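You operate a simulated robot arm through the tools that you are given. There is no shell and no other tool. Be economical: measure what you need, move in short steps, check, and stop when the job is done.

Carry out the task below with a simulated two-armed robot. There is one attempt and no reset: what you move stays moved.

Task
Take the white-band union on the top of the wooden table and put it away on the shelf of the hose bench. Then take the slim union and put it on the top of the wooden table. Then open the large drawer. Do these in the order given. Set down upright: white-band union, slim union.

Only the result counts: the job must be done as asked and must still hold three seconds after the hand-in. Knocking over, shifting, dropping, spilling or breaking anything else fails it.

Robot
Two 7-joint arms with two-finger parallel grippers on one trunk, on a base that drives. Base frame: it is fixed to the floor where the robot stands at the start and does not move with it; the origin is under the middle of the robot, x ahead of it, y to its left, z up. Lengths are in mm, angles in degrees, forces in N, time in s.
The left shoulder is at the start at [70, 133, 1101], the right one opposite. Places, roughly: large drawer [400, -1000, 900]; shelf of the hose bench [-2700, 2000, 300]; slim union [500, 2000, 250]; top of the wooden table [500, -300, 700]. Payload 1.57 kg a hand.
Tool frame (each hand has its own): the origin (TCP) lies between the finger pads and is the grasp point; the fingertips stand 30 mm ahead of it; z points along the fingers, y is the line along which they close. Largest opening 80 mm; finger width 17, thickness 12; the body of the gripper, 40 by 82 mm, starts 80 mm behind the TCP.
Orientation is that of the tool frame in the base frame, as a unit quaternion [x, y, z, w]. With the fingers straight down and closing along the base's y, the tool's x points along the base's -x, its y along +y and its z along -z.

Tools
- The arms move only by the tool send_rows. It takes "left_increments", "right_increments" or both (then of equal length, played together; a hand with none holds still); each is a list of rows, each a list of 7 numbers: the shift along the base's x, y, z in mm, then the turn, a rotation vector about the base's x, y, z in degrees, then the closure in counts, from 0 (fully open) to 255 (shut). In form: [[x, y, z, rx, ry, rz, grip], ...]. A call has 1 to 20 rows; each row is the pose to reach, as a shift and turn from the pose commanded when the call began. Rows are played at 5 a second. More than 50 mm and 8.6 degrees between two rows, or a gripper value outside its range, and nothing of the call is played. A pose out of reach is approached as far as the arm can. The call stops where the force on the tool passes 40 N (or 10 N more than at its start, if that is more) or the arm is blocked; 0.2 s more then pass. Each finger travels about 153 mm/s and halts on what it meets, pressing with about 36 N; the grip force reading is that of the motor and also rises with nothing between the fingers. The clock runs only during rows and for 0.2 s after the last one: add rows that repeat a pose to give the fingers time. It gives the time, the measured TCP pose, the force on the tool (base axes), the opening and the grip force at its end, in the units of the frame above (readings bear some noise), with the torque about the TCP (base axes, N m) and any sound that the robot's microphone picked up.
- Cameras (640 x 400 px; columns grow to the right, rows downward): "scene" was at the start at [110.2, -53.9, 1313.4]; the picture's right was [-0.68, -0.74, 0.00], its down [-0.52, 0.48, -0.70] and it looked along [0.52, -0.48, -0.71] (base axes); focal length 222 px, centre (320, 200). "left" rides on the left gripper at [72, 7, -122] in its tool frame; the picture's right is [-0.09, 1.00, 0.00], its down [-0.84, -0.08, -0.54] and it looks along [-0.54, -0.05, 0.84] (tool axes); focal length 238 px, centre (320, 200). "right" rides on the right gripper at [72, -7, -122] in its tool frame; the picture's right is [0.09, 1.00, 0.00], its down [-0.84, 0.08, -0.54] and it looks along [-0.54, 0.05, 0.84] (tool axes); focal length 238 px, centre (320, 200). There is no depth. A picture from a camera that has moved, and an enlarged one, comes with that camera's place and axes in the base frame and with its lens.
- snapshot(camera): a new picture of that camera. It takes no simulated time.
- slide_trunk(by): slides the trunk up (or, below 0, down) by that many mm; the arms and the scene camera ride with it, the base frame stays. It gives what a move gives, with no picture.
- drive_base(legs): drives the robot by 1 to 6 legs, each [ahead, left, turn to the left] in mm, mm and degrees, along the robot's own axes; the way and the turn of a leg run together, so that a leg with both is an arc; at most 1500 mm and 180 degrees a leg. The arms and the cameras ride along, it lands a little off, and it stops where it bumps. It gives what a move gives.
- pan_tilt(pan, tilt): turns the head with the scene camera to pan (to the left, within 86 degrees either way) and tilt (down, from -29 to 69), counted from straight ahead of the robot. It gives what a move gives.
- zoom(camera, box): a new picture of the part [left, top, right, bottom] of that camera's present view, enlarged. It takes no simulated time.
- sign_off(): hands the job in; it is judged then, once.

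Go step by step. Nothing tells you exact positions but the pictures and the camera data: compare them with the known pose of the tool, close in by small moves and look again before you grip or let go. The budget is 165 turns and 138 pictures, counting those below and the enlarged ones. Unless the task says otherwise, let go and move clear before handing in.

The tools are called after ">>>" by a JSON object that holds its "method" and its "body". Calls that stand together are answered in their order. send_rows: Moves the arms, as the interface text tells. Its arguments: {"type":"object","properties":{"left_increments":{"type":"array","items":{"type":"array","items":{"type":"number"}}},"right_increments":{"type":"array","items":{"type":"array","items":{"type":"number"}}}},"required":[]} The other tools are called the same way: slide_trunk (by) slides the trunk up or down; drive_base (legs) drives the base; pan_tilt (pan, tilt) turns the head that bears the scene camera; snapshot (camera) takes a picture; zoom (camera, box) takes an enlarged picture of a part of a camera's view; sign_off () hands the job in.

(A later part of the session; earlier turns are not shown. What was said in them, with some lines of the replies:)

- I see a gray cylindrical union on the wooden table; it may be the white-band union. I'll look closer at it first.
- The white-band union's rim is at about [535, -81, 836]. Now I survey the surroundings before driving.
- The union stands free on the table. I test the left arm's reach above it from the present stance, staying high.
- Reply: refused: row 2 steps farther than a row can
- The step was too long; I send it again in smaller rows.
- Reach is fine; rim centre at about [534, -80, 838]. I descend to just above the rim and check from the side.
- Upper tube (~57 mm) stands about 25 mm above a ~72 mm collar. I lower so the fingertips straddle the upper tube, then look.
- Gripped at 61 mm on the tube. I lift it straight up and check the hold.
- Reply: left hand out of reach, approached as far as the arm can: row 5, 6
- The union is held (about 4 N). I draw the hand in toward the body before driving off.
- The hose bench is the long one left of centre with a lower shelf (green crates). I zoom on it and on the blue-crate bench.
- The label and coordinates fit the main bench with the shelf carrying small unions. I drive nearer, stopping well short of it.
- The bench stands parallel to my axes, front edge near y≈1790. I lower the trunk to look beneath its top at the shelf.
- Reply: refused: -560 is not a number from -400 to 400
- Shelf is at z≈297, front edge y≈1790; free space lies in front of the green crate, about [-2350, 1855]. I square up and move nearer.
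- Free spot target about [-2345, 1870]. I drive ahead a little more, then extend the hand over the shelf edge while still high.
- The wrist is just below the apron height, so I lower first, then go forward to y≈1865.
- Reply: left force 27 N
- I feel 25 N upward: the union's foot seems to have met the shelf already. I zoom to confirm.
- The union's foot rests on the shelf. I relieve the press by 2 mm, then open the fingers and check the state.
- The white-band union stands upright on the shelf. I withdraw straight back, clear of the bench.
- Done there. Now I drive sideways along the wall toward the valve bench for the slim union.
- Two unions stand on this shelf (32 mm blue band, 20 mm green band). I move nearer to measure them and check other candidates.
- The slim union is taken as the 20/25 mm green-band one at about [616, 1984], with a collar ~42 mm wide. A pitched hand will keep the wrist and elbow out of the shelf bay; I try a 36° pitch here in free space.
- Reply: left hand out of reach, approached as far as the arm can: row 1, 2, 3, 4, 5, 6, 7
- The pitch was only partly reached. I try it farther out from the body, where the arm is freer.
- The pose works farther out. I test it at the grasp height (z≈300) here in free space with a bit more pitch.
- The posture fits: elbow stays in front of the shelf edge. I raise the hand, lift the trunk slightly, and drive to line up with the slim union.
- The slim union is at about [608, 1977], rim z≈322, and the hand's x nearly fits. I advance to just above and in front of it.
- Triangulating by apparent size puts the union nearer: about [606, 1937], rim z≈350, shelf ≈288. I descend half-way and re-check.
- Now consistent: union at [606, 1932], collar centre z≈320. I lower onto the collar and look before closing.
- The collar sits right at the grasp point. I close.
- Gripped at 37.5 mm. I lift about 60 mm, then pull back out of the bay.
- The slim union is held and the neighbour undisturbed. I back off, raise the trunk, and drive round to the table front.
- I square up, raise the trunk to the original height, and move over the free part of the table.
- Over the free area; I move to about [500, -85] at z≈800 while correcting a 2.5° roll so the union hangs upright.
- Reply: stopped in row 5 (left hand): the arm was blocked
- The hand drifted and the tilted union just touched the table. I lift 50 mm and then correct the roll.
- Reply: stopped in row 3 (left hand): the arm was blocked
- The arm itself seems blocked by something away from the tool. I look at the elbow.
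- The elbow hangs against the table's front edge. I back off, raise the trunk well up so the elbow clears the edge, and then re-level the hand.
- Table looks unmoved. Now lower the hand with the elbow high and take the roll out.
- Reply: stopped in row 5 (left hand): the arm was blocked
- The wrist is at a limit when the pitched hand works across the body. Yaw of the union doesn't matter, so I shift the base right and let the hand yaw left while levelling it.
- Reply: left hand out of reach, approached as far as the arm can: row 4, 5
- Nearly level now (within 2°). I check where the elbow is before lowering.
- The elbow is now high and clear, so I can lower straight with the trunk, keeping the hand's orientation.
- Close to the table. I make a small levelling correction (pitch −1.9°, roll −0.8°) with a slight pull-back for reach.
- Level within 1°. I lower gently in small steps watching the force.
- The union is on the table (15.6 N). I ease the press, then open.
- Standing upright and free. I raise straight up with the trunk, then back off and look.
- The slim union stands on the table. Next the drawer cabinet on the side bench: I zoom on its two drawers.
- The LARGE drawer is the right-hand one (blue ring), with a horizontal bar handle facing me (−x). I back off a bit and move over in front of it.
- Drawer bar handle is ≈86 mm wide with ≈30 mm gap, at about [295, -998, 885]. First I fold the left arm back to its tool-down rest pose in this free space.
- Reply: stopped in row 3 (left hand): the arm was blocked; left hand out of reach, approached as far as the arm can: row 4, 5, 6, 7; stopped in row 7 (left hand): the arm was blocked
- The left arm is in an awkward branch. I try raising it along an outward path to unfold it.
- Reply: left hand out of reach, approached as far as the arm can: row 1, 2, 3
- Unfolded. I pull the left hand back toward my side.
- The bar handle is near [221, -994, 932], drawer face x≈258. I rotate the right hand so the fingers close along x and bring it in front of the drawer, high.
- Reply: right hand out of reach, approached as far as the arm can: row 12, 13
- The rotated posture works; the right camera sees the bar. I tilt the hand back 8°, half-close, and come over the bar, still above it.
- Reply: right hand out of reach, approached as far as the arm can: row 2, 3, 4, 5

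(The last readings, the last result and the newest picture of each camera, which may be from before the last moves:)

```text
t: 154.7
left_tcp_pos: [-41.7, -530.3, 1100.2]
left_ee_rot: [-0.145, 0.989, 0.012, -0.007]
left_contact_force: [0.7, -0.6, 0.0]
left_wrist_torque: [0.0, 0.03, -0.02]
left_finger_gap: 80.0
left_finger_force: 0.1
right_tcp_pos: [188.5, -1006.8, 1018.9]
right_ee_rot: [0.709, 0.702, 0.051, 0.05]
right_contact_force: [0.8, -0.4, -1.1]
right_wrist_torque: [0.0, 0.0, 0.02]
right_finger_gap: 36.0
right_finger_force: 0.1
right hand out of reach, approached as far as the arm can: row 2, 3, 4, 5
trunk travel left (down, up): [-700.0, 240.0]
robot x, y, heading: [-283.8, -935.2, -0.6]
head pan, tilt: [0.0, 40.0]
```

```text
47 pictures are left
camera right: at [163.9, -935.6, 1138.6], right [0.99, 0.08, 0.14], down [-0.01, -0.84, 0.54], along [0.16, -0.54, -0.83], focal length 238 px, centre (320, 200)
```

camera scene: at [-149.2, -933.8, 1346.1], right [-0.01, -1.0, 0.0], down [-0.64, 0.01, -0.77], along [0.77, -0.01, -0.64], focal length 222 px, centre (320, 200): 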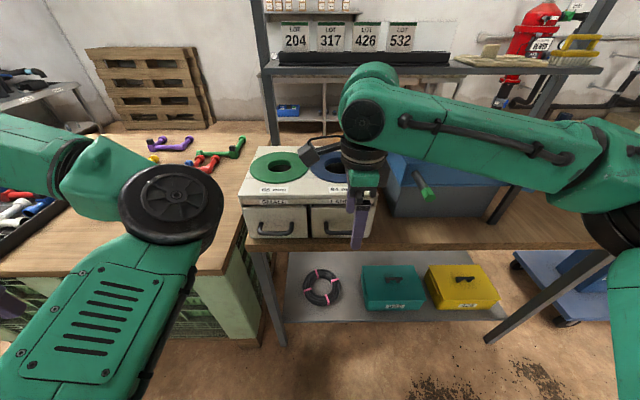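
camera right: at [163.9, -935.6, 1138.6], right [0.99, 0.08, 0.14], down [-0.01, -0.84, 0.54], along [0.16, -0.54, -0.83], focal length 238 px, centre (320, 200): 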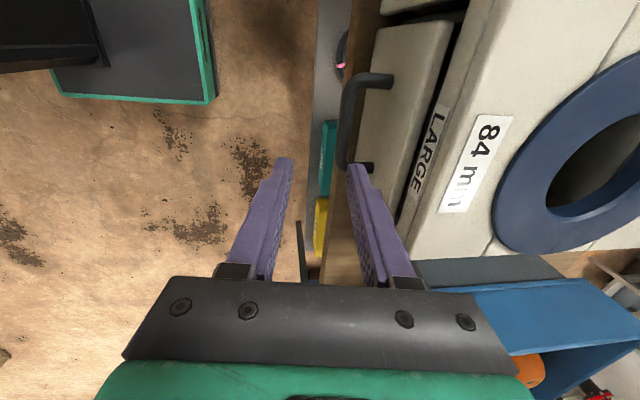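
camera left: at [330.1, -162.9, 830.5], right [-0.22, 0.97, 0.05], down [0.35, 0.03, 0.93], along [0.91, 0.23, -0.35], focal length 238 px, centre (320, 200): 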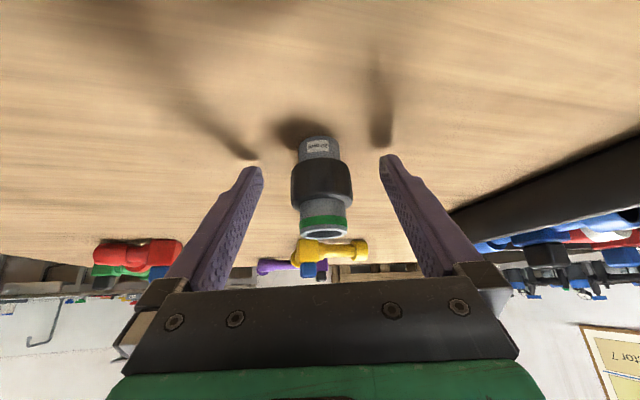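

Slightly short of reach, so I pull the hand back 50 mm, then drive the base 75 mm nearer.

>>> {"method": "send_rows", "body": {"right_increments": [[-25, 0, 0, 0, 0, 0, 140], [-50, 0, 0, 0, 0, 0, 140], [-50, 0, 0, 0, 0, 0, 140]]}}

>>> {"method": "drive_base", "body": {"legs": [[60, 12, 0.4]]}}

>>> {"method": "snapshot", "body": {"camera": "right"}}

```text
t: 155.5
left_tcp_pos: [-41.6, -531.5, 1100.4]
left_ee_rot: [-0.144, 0.989, 0.013, -0.006]
left_contact_force: [-0.5, 0.2, 0.8]
left_wrist_torque: [0.0, 0.01, -0.03]
left_finger_gap: 80.0
left_finger_force: 0.2
right_tcp_pos: [138.7, -1008.4, 1018.4]
right_ee_rot: [0.709, 0.702, 0.049, 0.049]
right_contact_force: [0.7, -0.4, -1.2]
right_wrist_torque: [-0.03, 0.01, 0.04]
right_finger_gap: 36.4
right_finger_force: 0.1
trunk travel left (down, up): [-700.0, 240.0]
robot x, y, heading: [-287.5, -939.0, -0.6]
head pan, tilt: [0.0, 40.0]
```

```text
t: 156.5
left_tcp_pos: [13.5, -517.9, 1101.2]
left_ee_rot: [-0.148, 0.989, 0.012, -0.004]
left_contact_force: [-0.3, 0.9, -0.1]
left_wrist_torque: [-0.01, -0.03, -0.01]
left_finger_gap: 80.2
left_finger_force: 0.0
right_tcp_pos: [197.4, -994.0, 1019.5]
right_ee_rot: [0.706, 0.704, 0.052, 0.05]
right_contact_force: [-0.1, 0.6, 0.1]
right_wrist_torque: [0.01, -0.03, -0.01]
right_finger_gap: 35.7
right_finger_force: 0.0
trunk travel left (down, up): [-700.0, 240.0]
robot x, y, heading: [-225.1, -921.7, 0.0]
head pan, tilt: [0.0, 40.0]
```

```text
46 pictures are left
camera right: at [172.1, -922.4, 1140.0], right [0.99, 0.09, 0.14], down [0.0, -0.84, 0.55], along [0.17, -0.54, -0.83], focal length 238 px, centre (320, 200)
```

right: 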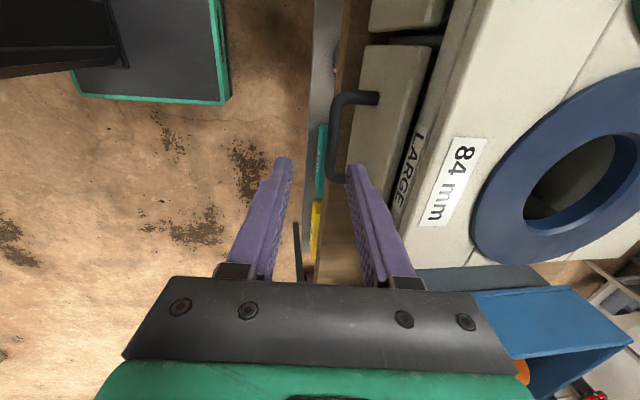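

The bar sits about 14 mm ahead of the hand's axis. I shift and descend along the tool axis so the rear finger lines up with the gap.

>>> {"method": "send_rows", "body": {"right_increments": [[6, 1, -15, 0, 0, 0, 140], [10, 2, -30, 0, 0, 0, 140], [12, 2, -44, 0, 0, 0, 140], [12, 2, -44, 0, 0, 0, 140]]}}

>>> {"method": "snapshot", "body": {"camera": "right"}}

>>> {"method": "zoom", "body": {"camera": "scene", "box": [280, 170, 440, 270]}}

```text
t: 157.5
left_tcp_pos: [15.1, -516.9, 1099.7]
left_ee_rot: [-0.149, 0.989, 0.011, -0.007]
left_contact_force: [-0.1, -0.4, 0.2]
left_wrist_torque: [-0.01, -0.03, 0.04]
left_finger_gap: 80.1
left_finger_force: 0.0
right_tcp_pos: [211.7, -993.5, 972.9]
right_ee_rot: [0.706, 0.704, 0.051, 0.05]
right_contact_force: [0.0, 0.2, 0.2]
right_wrist_torque: [0.0, 0.0, -0.01]
right_finger_gap: 35.9
right_finger_force: 0.2
trunk travel left (down, up): [-700.0, 240.0]
robot x, y, heading: [-224.7, -924.2, 0.2]
head pan, tilt: [0.0, 40.0]
```

```text
45 pictures are left
camera right: at [185.3, -921.0, 1093.0], right [0.99, 0.09, 0.14], down [0.0, -0.84, 0.55], along [0.17, -0.54, -0.83], focal length 238 px, centre (320, 200)
```

right: 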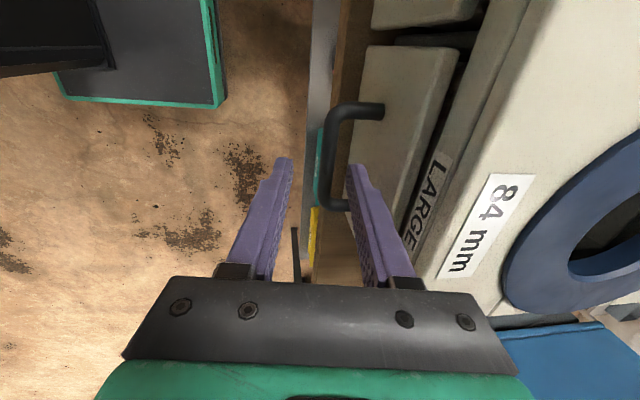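

```text
4.00 times, centred on (360, 220) of scene
camera zoom: at [-90.6, -923.2, 1346.3], right [0.0, -1.0, 0.0], down [-0.64, 0.0, -0.77], along [0.77, 0.0, -0.64], focal length 889 px, centre (160, 120)
```

zoom: 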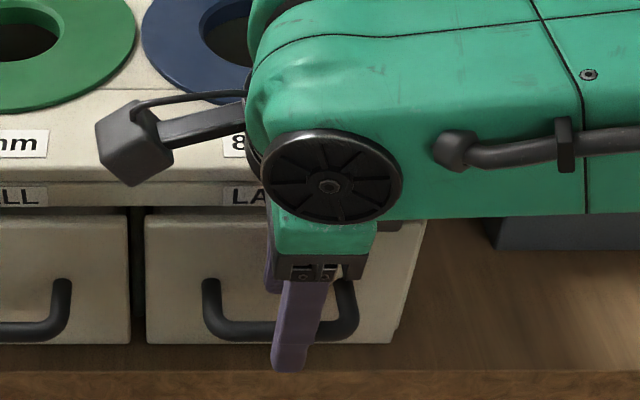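

The bar lies ~53 mm ahead along the fingers and 7 mm forward of the axis, so the rear finger fits behind it. I descend the remaining ~34 mm.

>>> {"method": "send_rows", "body": {"right_increments": [[2, 0, -12, 0, 0, 0, 140], [3, 0, -24, 0, 0, 0, 140], [4, 0, -34, 0, 0, 0, 140], [4, 0, -34, 0, 0, 0, 140]]}}

>>> {"method": "snapshot", "body": {"camera": "right"}}

>>> {"method": "zoom", "body": {"camera": "scene", "box": [280, 170, 440, 270]}}

```text
t: 158.5
left_tcp_pos: [15.9, -516.8, 1099.4]
left_ee_rot: [-0.149, 0.989, 0.012, -0.006]
left_contact_force: [-1.1, -0.2, -0.3]
left_wrist_torque: [0.0, -0.01, -0.07]
left_finger_gap: 80.0
left_finger_force: 0.1
right_tcp_pos: [216.3, -992.4, 939.0]
right_ee_rot: [0.706, 0.705, 0.05, 0.049]
right_contact_force: [-0.1, -0.6, -0.1]
right_wrist_torque: [0.0, -0.03, -0.01]
right_finger_gap: 36.2
right_finger_force: 0.0
trunk travel left (down, up): [-700.0, 240.0]
robot x, y, heading: [-228.1, -924.9, -0.0]
head pan, tilt: [0.0, 40.0]
```

```text
43 pictures are left
camera right: at [190.9, -920.2, 1060.4], right [0.99, 0.09, 0.14], down [0.0, -0.84, 0.55], along [0.17, -0.54, -0.83], focal length 238 px, centre (320, 200)
```

right: 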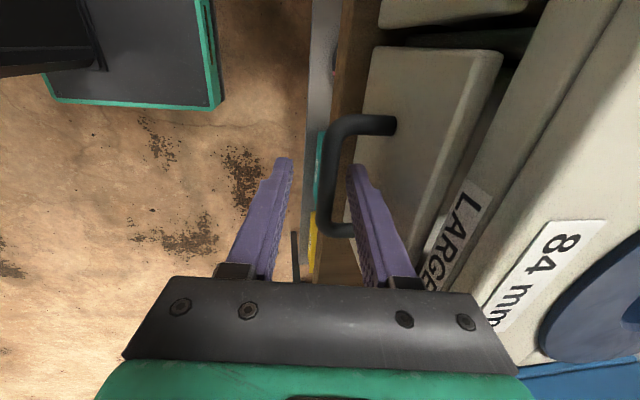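

```text
4.00 times, centred on (360, 220) of scene
camera zoom: at [-89.6, -923.2, 1346.2], right [0.0, -1.0, 0.0], down [-0.64, 0.0, -0.77], along [0.77, 0.0, -0.64], focal length 889 px, centre (160, 120)
```

zoom: 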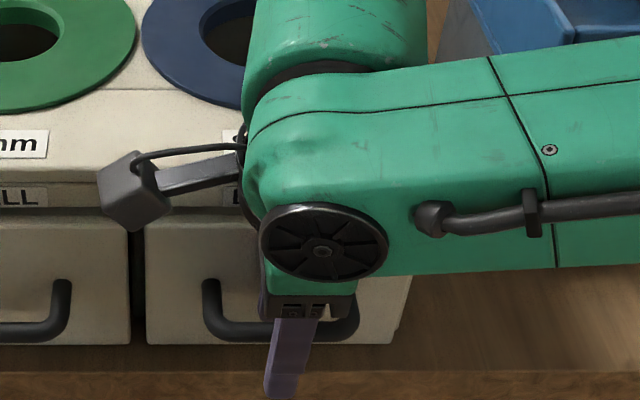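

The bar lies between the fingers near the tips. I go 4 mm deeper and close.

>>> {"method": "send_rows", "body": {"right_increments": [[1, 0, -5, 0, 0, 0, 140], [1, 0, -5, 0, 0, 0, 180], [1, 0, -5, 0, 0, 0, 255], [1, 0, -5, 0, 0, 0, 255], [1, 0, -5, 0, 0, 0, 255]]}}

>>> {"method": "snapshot", "body": {"camera": "right"}}

```text
t: 159.7
left_tcp_pos: [15.4, -517.0, 1101.7]
left_ee_rot: [-0.148, 0.989, 0.012, -0.006]
left_contact_force: [0.2, -0.4, -0.4]
left_wrist_torque: [0.01, 0.04, -0.02]
left_finger_gap: 79.9
left_finger_force: 0.1
right_tcp_pos: [217.0, -991.5, 935.7]
right_ee_rot: [0.706, 0.705, 0.051, 0.049]
right_contact_force: [1.8, -0.7, 4.9]
right_wrist_torque: [-0.02, -0.03, 0.48]
right_finger_gap: 11.6
right_finger_force: 29.0
trunk travel left (down, up): [-700.0, 240.0]
robot x, y, heading: [-226.3, -922.5, 0.1]
head pan, tilt: [0.0, 40.0]
```

```text
41 pictures are left
camera right: at [191.9, -920.3, 1055.9], right [0.99, 0.09, 0.14], down [0.0, -0.84, 0.55], along [0.17, -0.54, -0.83], focal length 238 px, centre (320, 200)
```

right: 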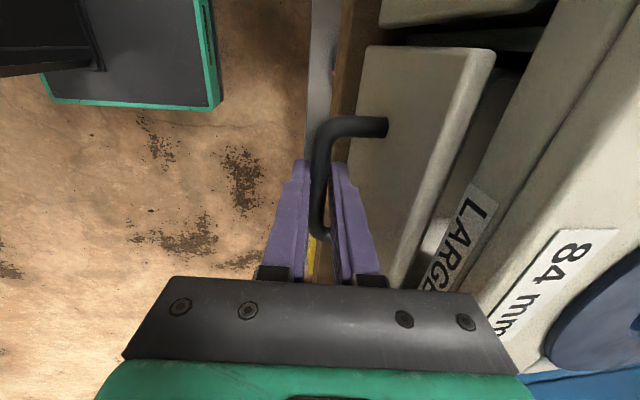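

The bar is gripped. I pull slowly along −x.

>>> {"method": "send_rows", "body": {"right_increments": [[-10, 0, 0, 0, 0, 0, 255], [-22, 0, 0, 0, 0, 0, 255], [-36, 0, 0, 0, 0, 0, 255], [-50, 0, 0, 0, 0, 0, 255], [-65, 0, 0, 0, 0, 0, 255], [-80, 0, 0, 0, 0, 0, 255], [-80, 0, 0, 0, 0, 0, 255]]}}

>>> {"method": "snapshot", "body": {"camera": "right"}}

```text
t: 161.3
left_tcp_pos: [17.8, -512.7, 1099.2]
left_ee_rot: [-0.149, 0.989, 0.01, -0.008]
left_contact_force: [0.0, -0.2, 0.1]
left_wrist_torque: [-0.01, -0.02, -0.02]
left_finger_gap: 80.0
left_finger_force: 0.1
right_tcp_pos: [150.9, -1010.6, 950.5]
right_ee_rot: [0.705, 0.706, 0.049, 0.047]
right_contact_force: [-0.5, 16.9, -13.8]
right_wrist_torque: [0.46, 0.07, 0.52]
right_finger_gap: 11.8
right_finger_force: 29.1
right hand out of reach, approached as far as the arm can: row 3, 4, 5, 6, 7
trunk travel left (down, up): [-700.0, 240.0]
robot x, y, heading: [-225.6, -921.6, 0.2]
head pan, tilt: [0.0, 40.0]
```

```text
40 pictures are left
camera right: at [126.2, -939.2, 1071.4], right [0.99, 0.09, 0.14], down [0.0, -0.84, 0.55], along [0.16, -0.54, -0.83], focal length 238 px, centre (320, 200)
```

right: 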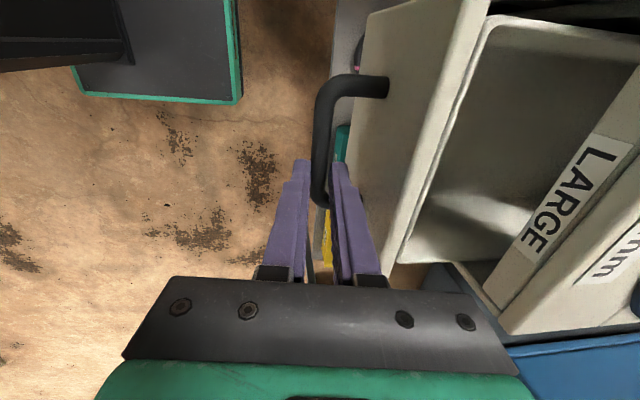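

The drawer is open ~65 mm, but the arm nears a limit. I relax the sideways strain, then continue pulling with the base.

>>> {"method": "send_rows", "body": {"right_increments": [[0, 8, -6, 0, 0, 0, 255], [0, 16, -12, 0, 0, 0, 255], [0, 16, -12, 0, 0, 0, 255]]}}

```text
t: 162.1
left_tcp_pos: [15.8, -516.2, 1100.8]
left_ee_rot: [-0.148, 0.989, 0.012, -0.007]
left_contact_force: [0.4, -0.3, -0.1]
left_wrist_torque: [-0.05, -0.04, 0.02]
left_finger_gap: 79.8
left_finger_force: 0.1
right_tcp_pos: [156.0, -1011.8, 951.6]
right_ee_rot: [0.705, 0.705, 0.05, 0.049]
right_contact_force: [0.5, 5.9, 10.2]
right_wrist_torque: [-0.34, -0.11, 0.43]
right_finger_gap: 11.8
right_finger_force: 29.4
right hand out of reach, approached as far as the arm can: row 1, 2, 3
trunk travel left (down, up): [-700.0, 240.0]
robot x, y, heading: [-227.1, -921.9, -0.1]
head pan, tilt: [0.0, 40.0]
```

>>> {"method": "drive_base", "body": {"legs": [[-60, 0, 0]]}}

>>> {"method": "snapshot", "body": {"camera": "right"}}

```text
t: 163.1
left_tcp_pos: [-44.0, -516.0, 1100.5]
left_ee_rot: [-0.149, 0.989, 0.011, -0.006]
left_contact_force: [0.7, 0.4, 0.8]
left_wrist_torque: [0.03, -0.01, 0.0]
left_finger_gap: 79.7
left_finger_force: 0.0
right_tcp_pos: [94.9, -1012.0, 950.4]
right_ee_rot: [0.706, 0.705, 0.049, 0.048]
right_contact_force: [1.1, 6.0, 4.8]
right_wrist_torque: [-0.36, -0.11, 0.41]
right_finger_gap: 11.6
right_finger_force: 28.9
trunk travel left (down, up): [-700.0, 240.0]
robot x, y, heading: [-286.6, -924.6, -0.3]
head pan, tilt: [0.0, 40.0]
```

```text
39 pictures are left
camera right: at [70.8, -939.4, 1070.0], right [0.99, 0.09, 0.14], down [0.0, -0.84, 0.55], along [0.17, -0.54, -0.83], focal length 238 px, centre (320, 200)
```

right: 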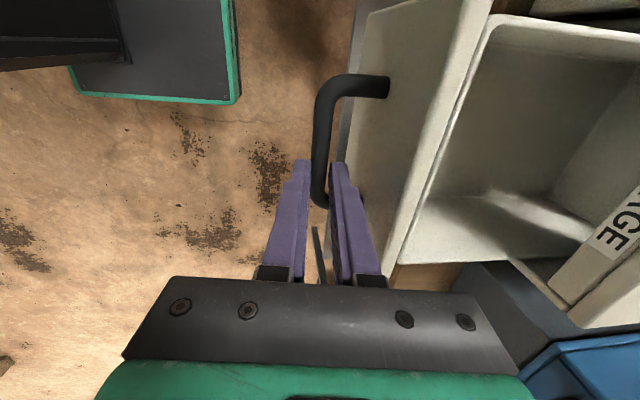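

Open ~120 mm. I pull a further 45 mm.

>>> {"method": "drive_base", "body": {"legs": [[-45, 0, 0]]}}

>>> {"method": "snapshot", "body": {"camera": "scene"}}

```text
t: 163.9
left_tcp_pos: [-88.0, -515.8, 1099.9]
left_ee_rot: [-0.149, 0.989, 0.011, -0.007]
left_contact_force: [0.2, 1.3, 0.2]
left_wrist_torque: [0.0, -0.02, 0.03]
left_finger_gap: 80.1
left_finger_force: 0.1
right_tcp_pos: [52.3, -1011.7, 948.8]
right_ee_rot: [0.706, 0.705, 0.049, 0.047]
right_contact_force: [0.7, 3.5, 0.5]
right_wrist_torque: [-0.38, -0.14, 0.47]
right_finger_gap: 11.6
right_finger_force: 29.0
trunk travel left (down, up): [-700.0, 240.0]
robot x, y, heading: [-332.3, -921.9, -0.1]
head pan, tilt: [0.0, 40.0]
```

```text
38 pictures are left
camera scene: at [-193.4, -921.8, 1346.3], right [0.0, -1.0, 0.0], down [-0.64, 0.0, -0.77], along [0.77, 0.0, -0.64], focal length 222 px, centre (320, 200)
```

scene: 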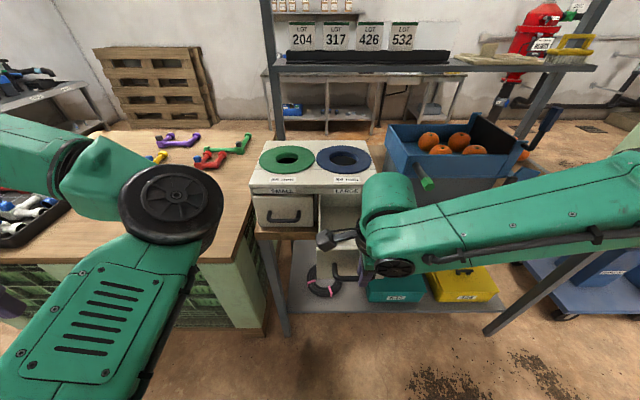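

>>> {"method": "drive_base", "body": {"legs": [[-35, 0, 0]]}}

>>> {"method": "snapshot", "body": {"camera": "right"}}

```text
t: 164.9
left_tcp_pos: [-115.8, -517.5, 1100.2]
left_ee_rot: [-0.148, 0.989, 0.011, -0.007]
left_contact_force: [-0.7, -0.2, 0.2]
left_wrist_torque: [-0.02, 0.01, 0.0]
left_finger_gap: 80.2
left_finger_force: 0.1
right_tcp_pos: [29.6, -1011.7, 952.7]
right_ee_rot: [0.704, 0.706, 0.057, 0.054]
right_contact_force: [4.3, 0.0, -3.8]
right_wrist_torque: [-0.06, -0.09, 0.5]
right_finger_gap: 11.7
right_finger_force: 28.9
trunk travel left (down, up): [-700.0, 240.0]
robot x, y, heading: [-355.6, -924.4, -0.2]
head pan, tilt: [0.0, 40.0]
stopped in leg 1: the force on the tool passed its limit (the readings are from after the stop); the commanded pose is now the measured one
```

```text
37 pictures are left
camera right: at [2.9, -940.6, 1072.6], right [0.98, 0.09, 0.16], down [-0.01, -0.84, 0.54], along [0.18, -0.53, -0.83], focal length 238 px, centre (320, 200)
```

right: 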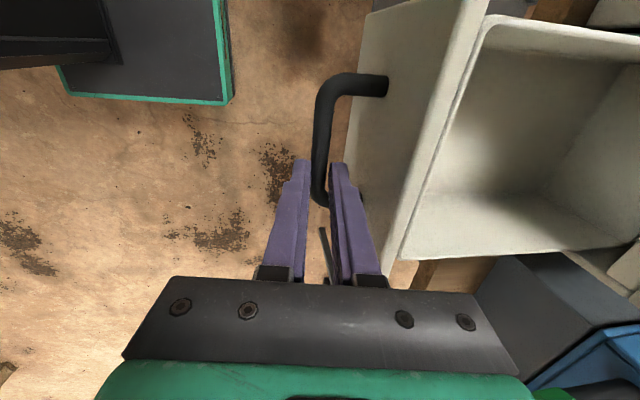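

The drawer has reached its stop (~187 mm). I release the bar and lift clear.

>>> {"method": "send_rows", "body": {"right_increments": [[0, 0, 0, 0, 0, 0, 200], [0, 0, 0, 0, 0, 0, 150], [0, 0, 0, 0, 0, 0, 150]]}}

>>> {"method": "snapshot", "body": {"camera": "right"}}

```text
t: 165.7
left_tcp_pos: [-118.0, -517.0, 1100.3]
left_ee_rot: [-0.148, 0.989, 0.011, -0.006]
left_contact_force: [0.3, 0.5, -0.1]
left_wrist_torque: [-0.05, -0.01, -0.02]
left_finger_gap: 80.1
left_finger_force: 0.1
right_tcp_pos: [29.1, -1012.3, 953.3]
right_ee_rot: [0.705, 0.705, 0.058, 0.053]
right_contact_force: [-0.3, -0.7, 0.4]
right_wrist_torque: [-0.01, 0.0, -0.02]
right_finger_gap: 32.7
right_finger_force: 0.1
trunk travel left (down, up): [-700.0, 240.0]
robot x, y, heading: [-361.1, -922.9, 0.1]
head pan, tilt: [0.0, 40.0]
```

```text
36 pictures are left
camera right: at [1.6, -940.6, 1073.1], right [0.98, 0.09, 0.16], down [-0.01, -0.84, 0.54], along [0.18, -0.53, -0.83], focal length 238 px, centre (320, 200)
```

right: 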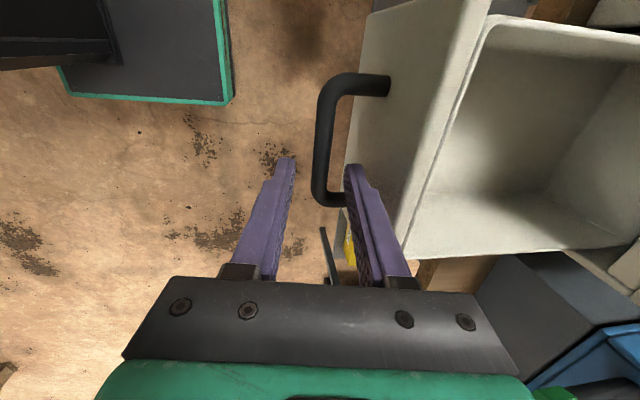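

>>> {"method": "slide_trunk", "body": {"by": 100}}

>>> {"method": "drive_base", "body": {"legs": [[-250, 0, 0]]}}

>>> {"method": "pan_tilt", "body": {"pan": 15, "tilt": 35}}

>>> {"method": "snapshot", "body": {"camera": "scene"}}

```text
t: 167.0
left_tcp_pos: [-116.7, -516.7, 1200.5]
left_ee_rot: [-0.148, 0.989, 0.012, -0.007]
left_contact_force: [0.0, -0.6, -0.7]
left_wrist_torque: [0.0, 0.0, 0.02]
left_finger_gap: 79.8
left_finger_force: 0.0
right_tcp_pos: [28.2, -1011.8, 1052.3]
right_ee_rot: [0.705, 0.705, 0.057, 0.053]
right_contact_force: [-0.2, 0.7, -0.3]
right_wrist_torque: [0.0, 0.03, 0.01]
right_finger_gap: 32.9
right_finger_force: 0.0
trunk travel left (down, up): [-800.0, 140.0]
robot x, y, heading: [-357.8, -923.5, -0.4]
head pan, tilt: [0.0, 40.0]
```

```text
t: 168.8
left_tcp_pos: [-361.4, -516.7, 1199.9]
left_ee_rot: [-0.146, 0.989, 0.013, -0.008]
left_contact_force: [1.1, 0.6, 0.1]
left_wrist_torque: [0.02, -0.01, 0.02]
left_finger_gap: 79.9
left_finger_force: 0.1
right_tcp_pos: [-216.2, -1010.9, 1052.0]
right_ee_rot: [0.707, 0.703, 0.058, 0.053]
right_contact_force: [0.4, 0.5, -0.6]
right_wrist_torque: [-0.01, 0.05, 0.03]
right_finger_gap: 32.8
right_finger_force: 0.2
trunk travel left (down, up): [-800.0, 140.0]
robot x, y, heading: [-604.5, -921.4, -0.4]
head pan, tilt: [0.0, 40.0]
```

```text
t: 169.6
left_tcp_pos: [-362.5, -517.1, 1201.6]
left_ee_rot: [-0.146, 0.989, 0.011, -0.006]
left_contact_force: [0.1, 0.3, -0.5]
left_wrist_torque: [0.01, -0.03, -0.01]
left_finger_gap: 80.1
left_finger_force: 0.0
right_tcp_pos: [-217.6, -1013.2, 1051.5]
right_ee_rot: [0.707, 0.702, 0.058, 0.053]
right_contact_force: [0.3, -0.6, 0.0]
right_wrist_torque: [-0.01, -0.02, 0.02]
right_finger_gap: 33.2
right_finger_force: 0.1
trunk travel left (down, up): [-800.0, 140.0]
robot x, y, heading: [-606.5, -921.8, -0.4]
head pan, tilt: [15.0, 35.0]
```

```text
35 pictures are left
camera scene: at [-470.0, -899.6, 1453.8], right [0.25, -0.97, 0.0], down [-0.56, -0.14, -0.82], along [0.79, 0.21, -0.57], focal length 222 px, centre (320, 200)
```

scene: 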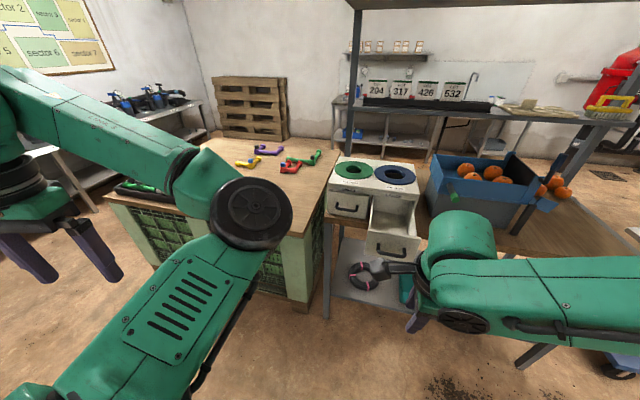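

The large drawer is open to its stop, both unions were set down upright, and the hands are clear. I hand in.

>>> {"method": "sign_off", "body": {}}

```text
The job is handed in.
```

I did all three steps in order and handed the job in.

- **White-band union:** it stands upright on the shelf of the hose bench, in front of the green crate.
- **Slim union:** it stands upright on the top of the wooden table. I took "slim" to mean the green-band union marked 20 mm, the thinner of the two on the valve bench shelf. The blue-band one (32 mm) stood nearer the position you gave, so this was a judgement.
- **Large drawer:** it is open about 187 mm, where it reached its stop.

While I was setting down the slim union, the left elbow seems to have pressed against the table's front edge. The table and the fittings on it looked unmoved in the pictures afterwards.
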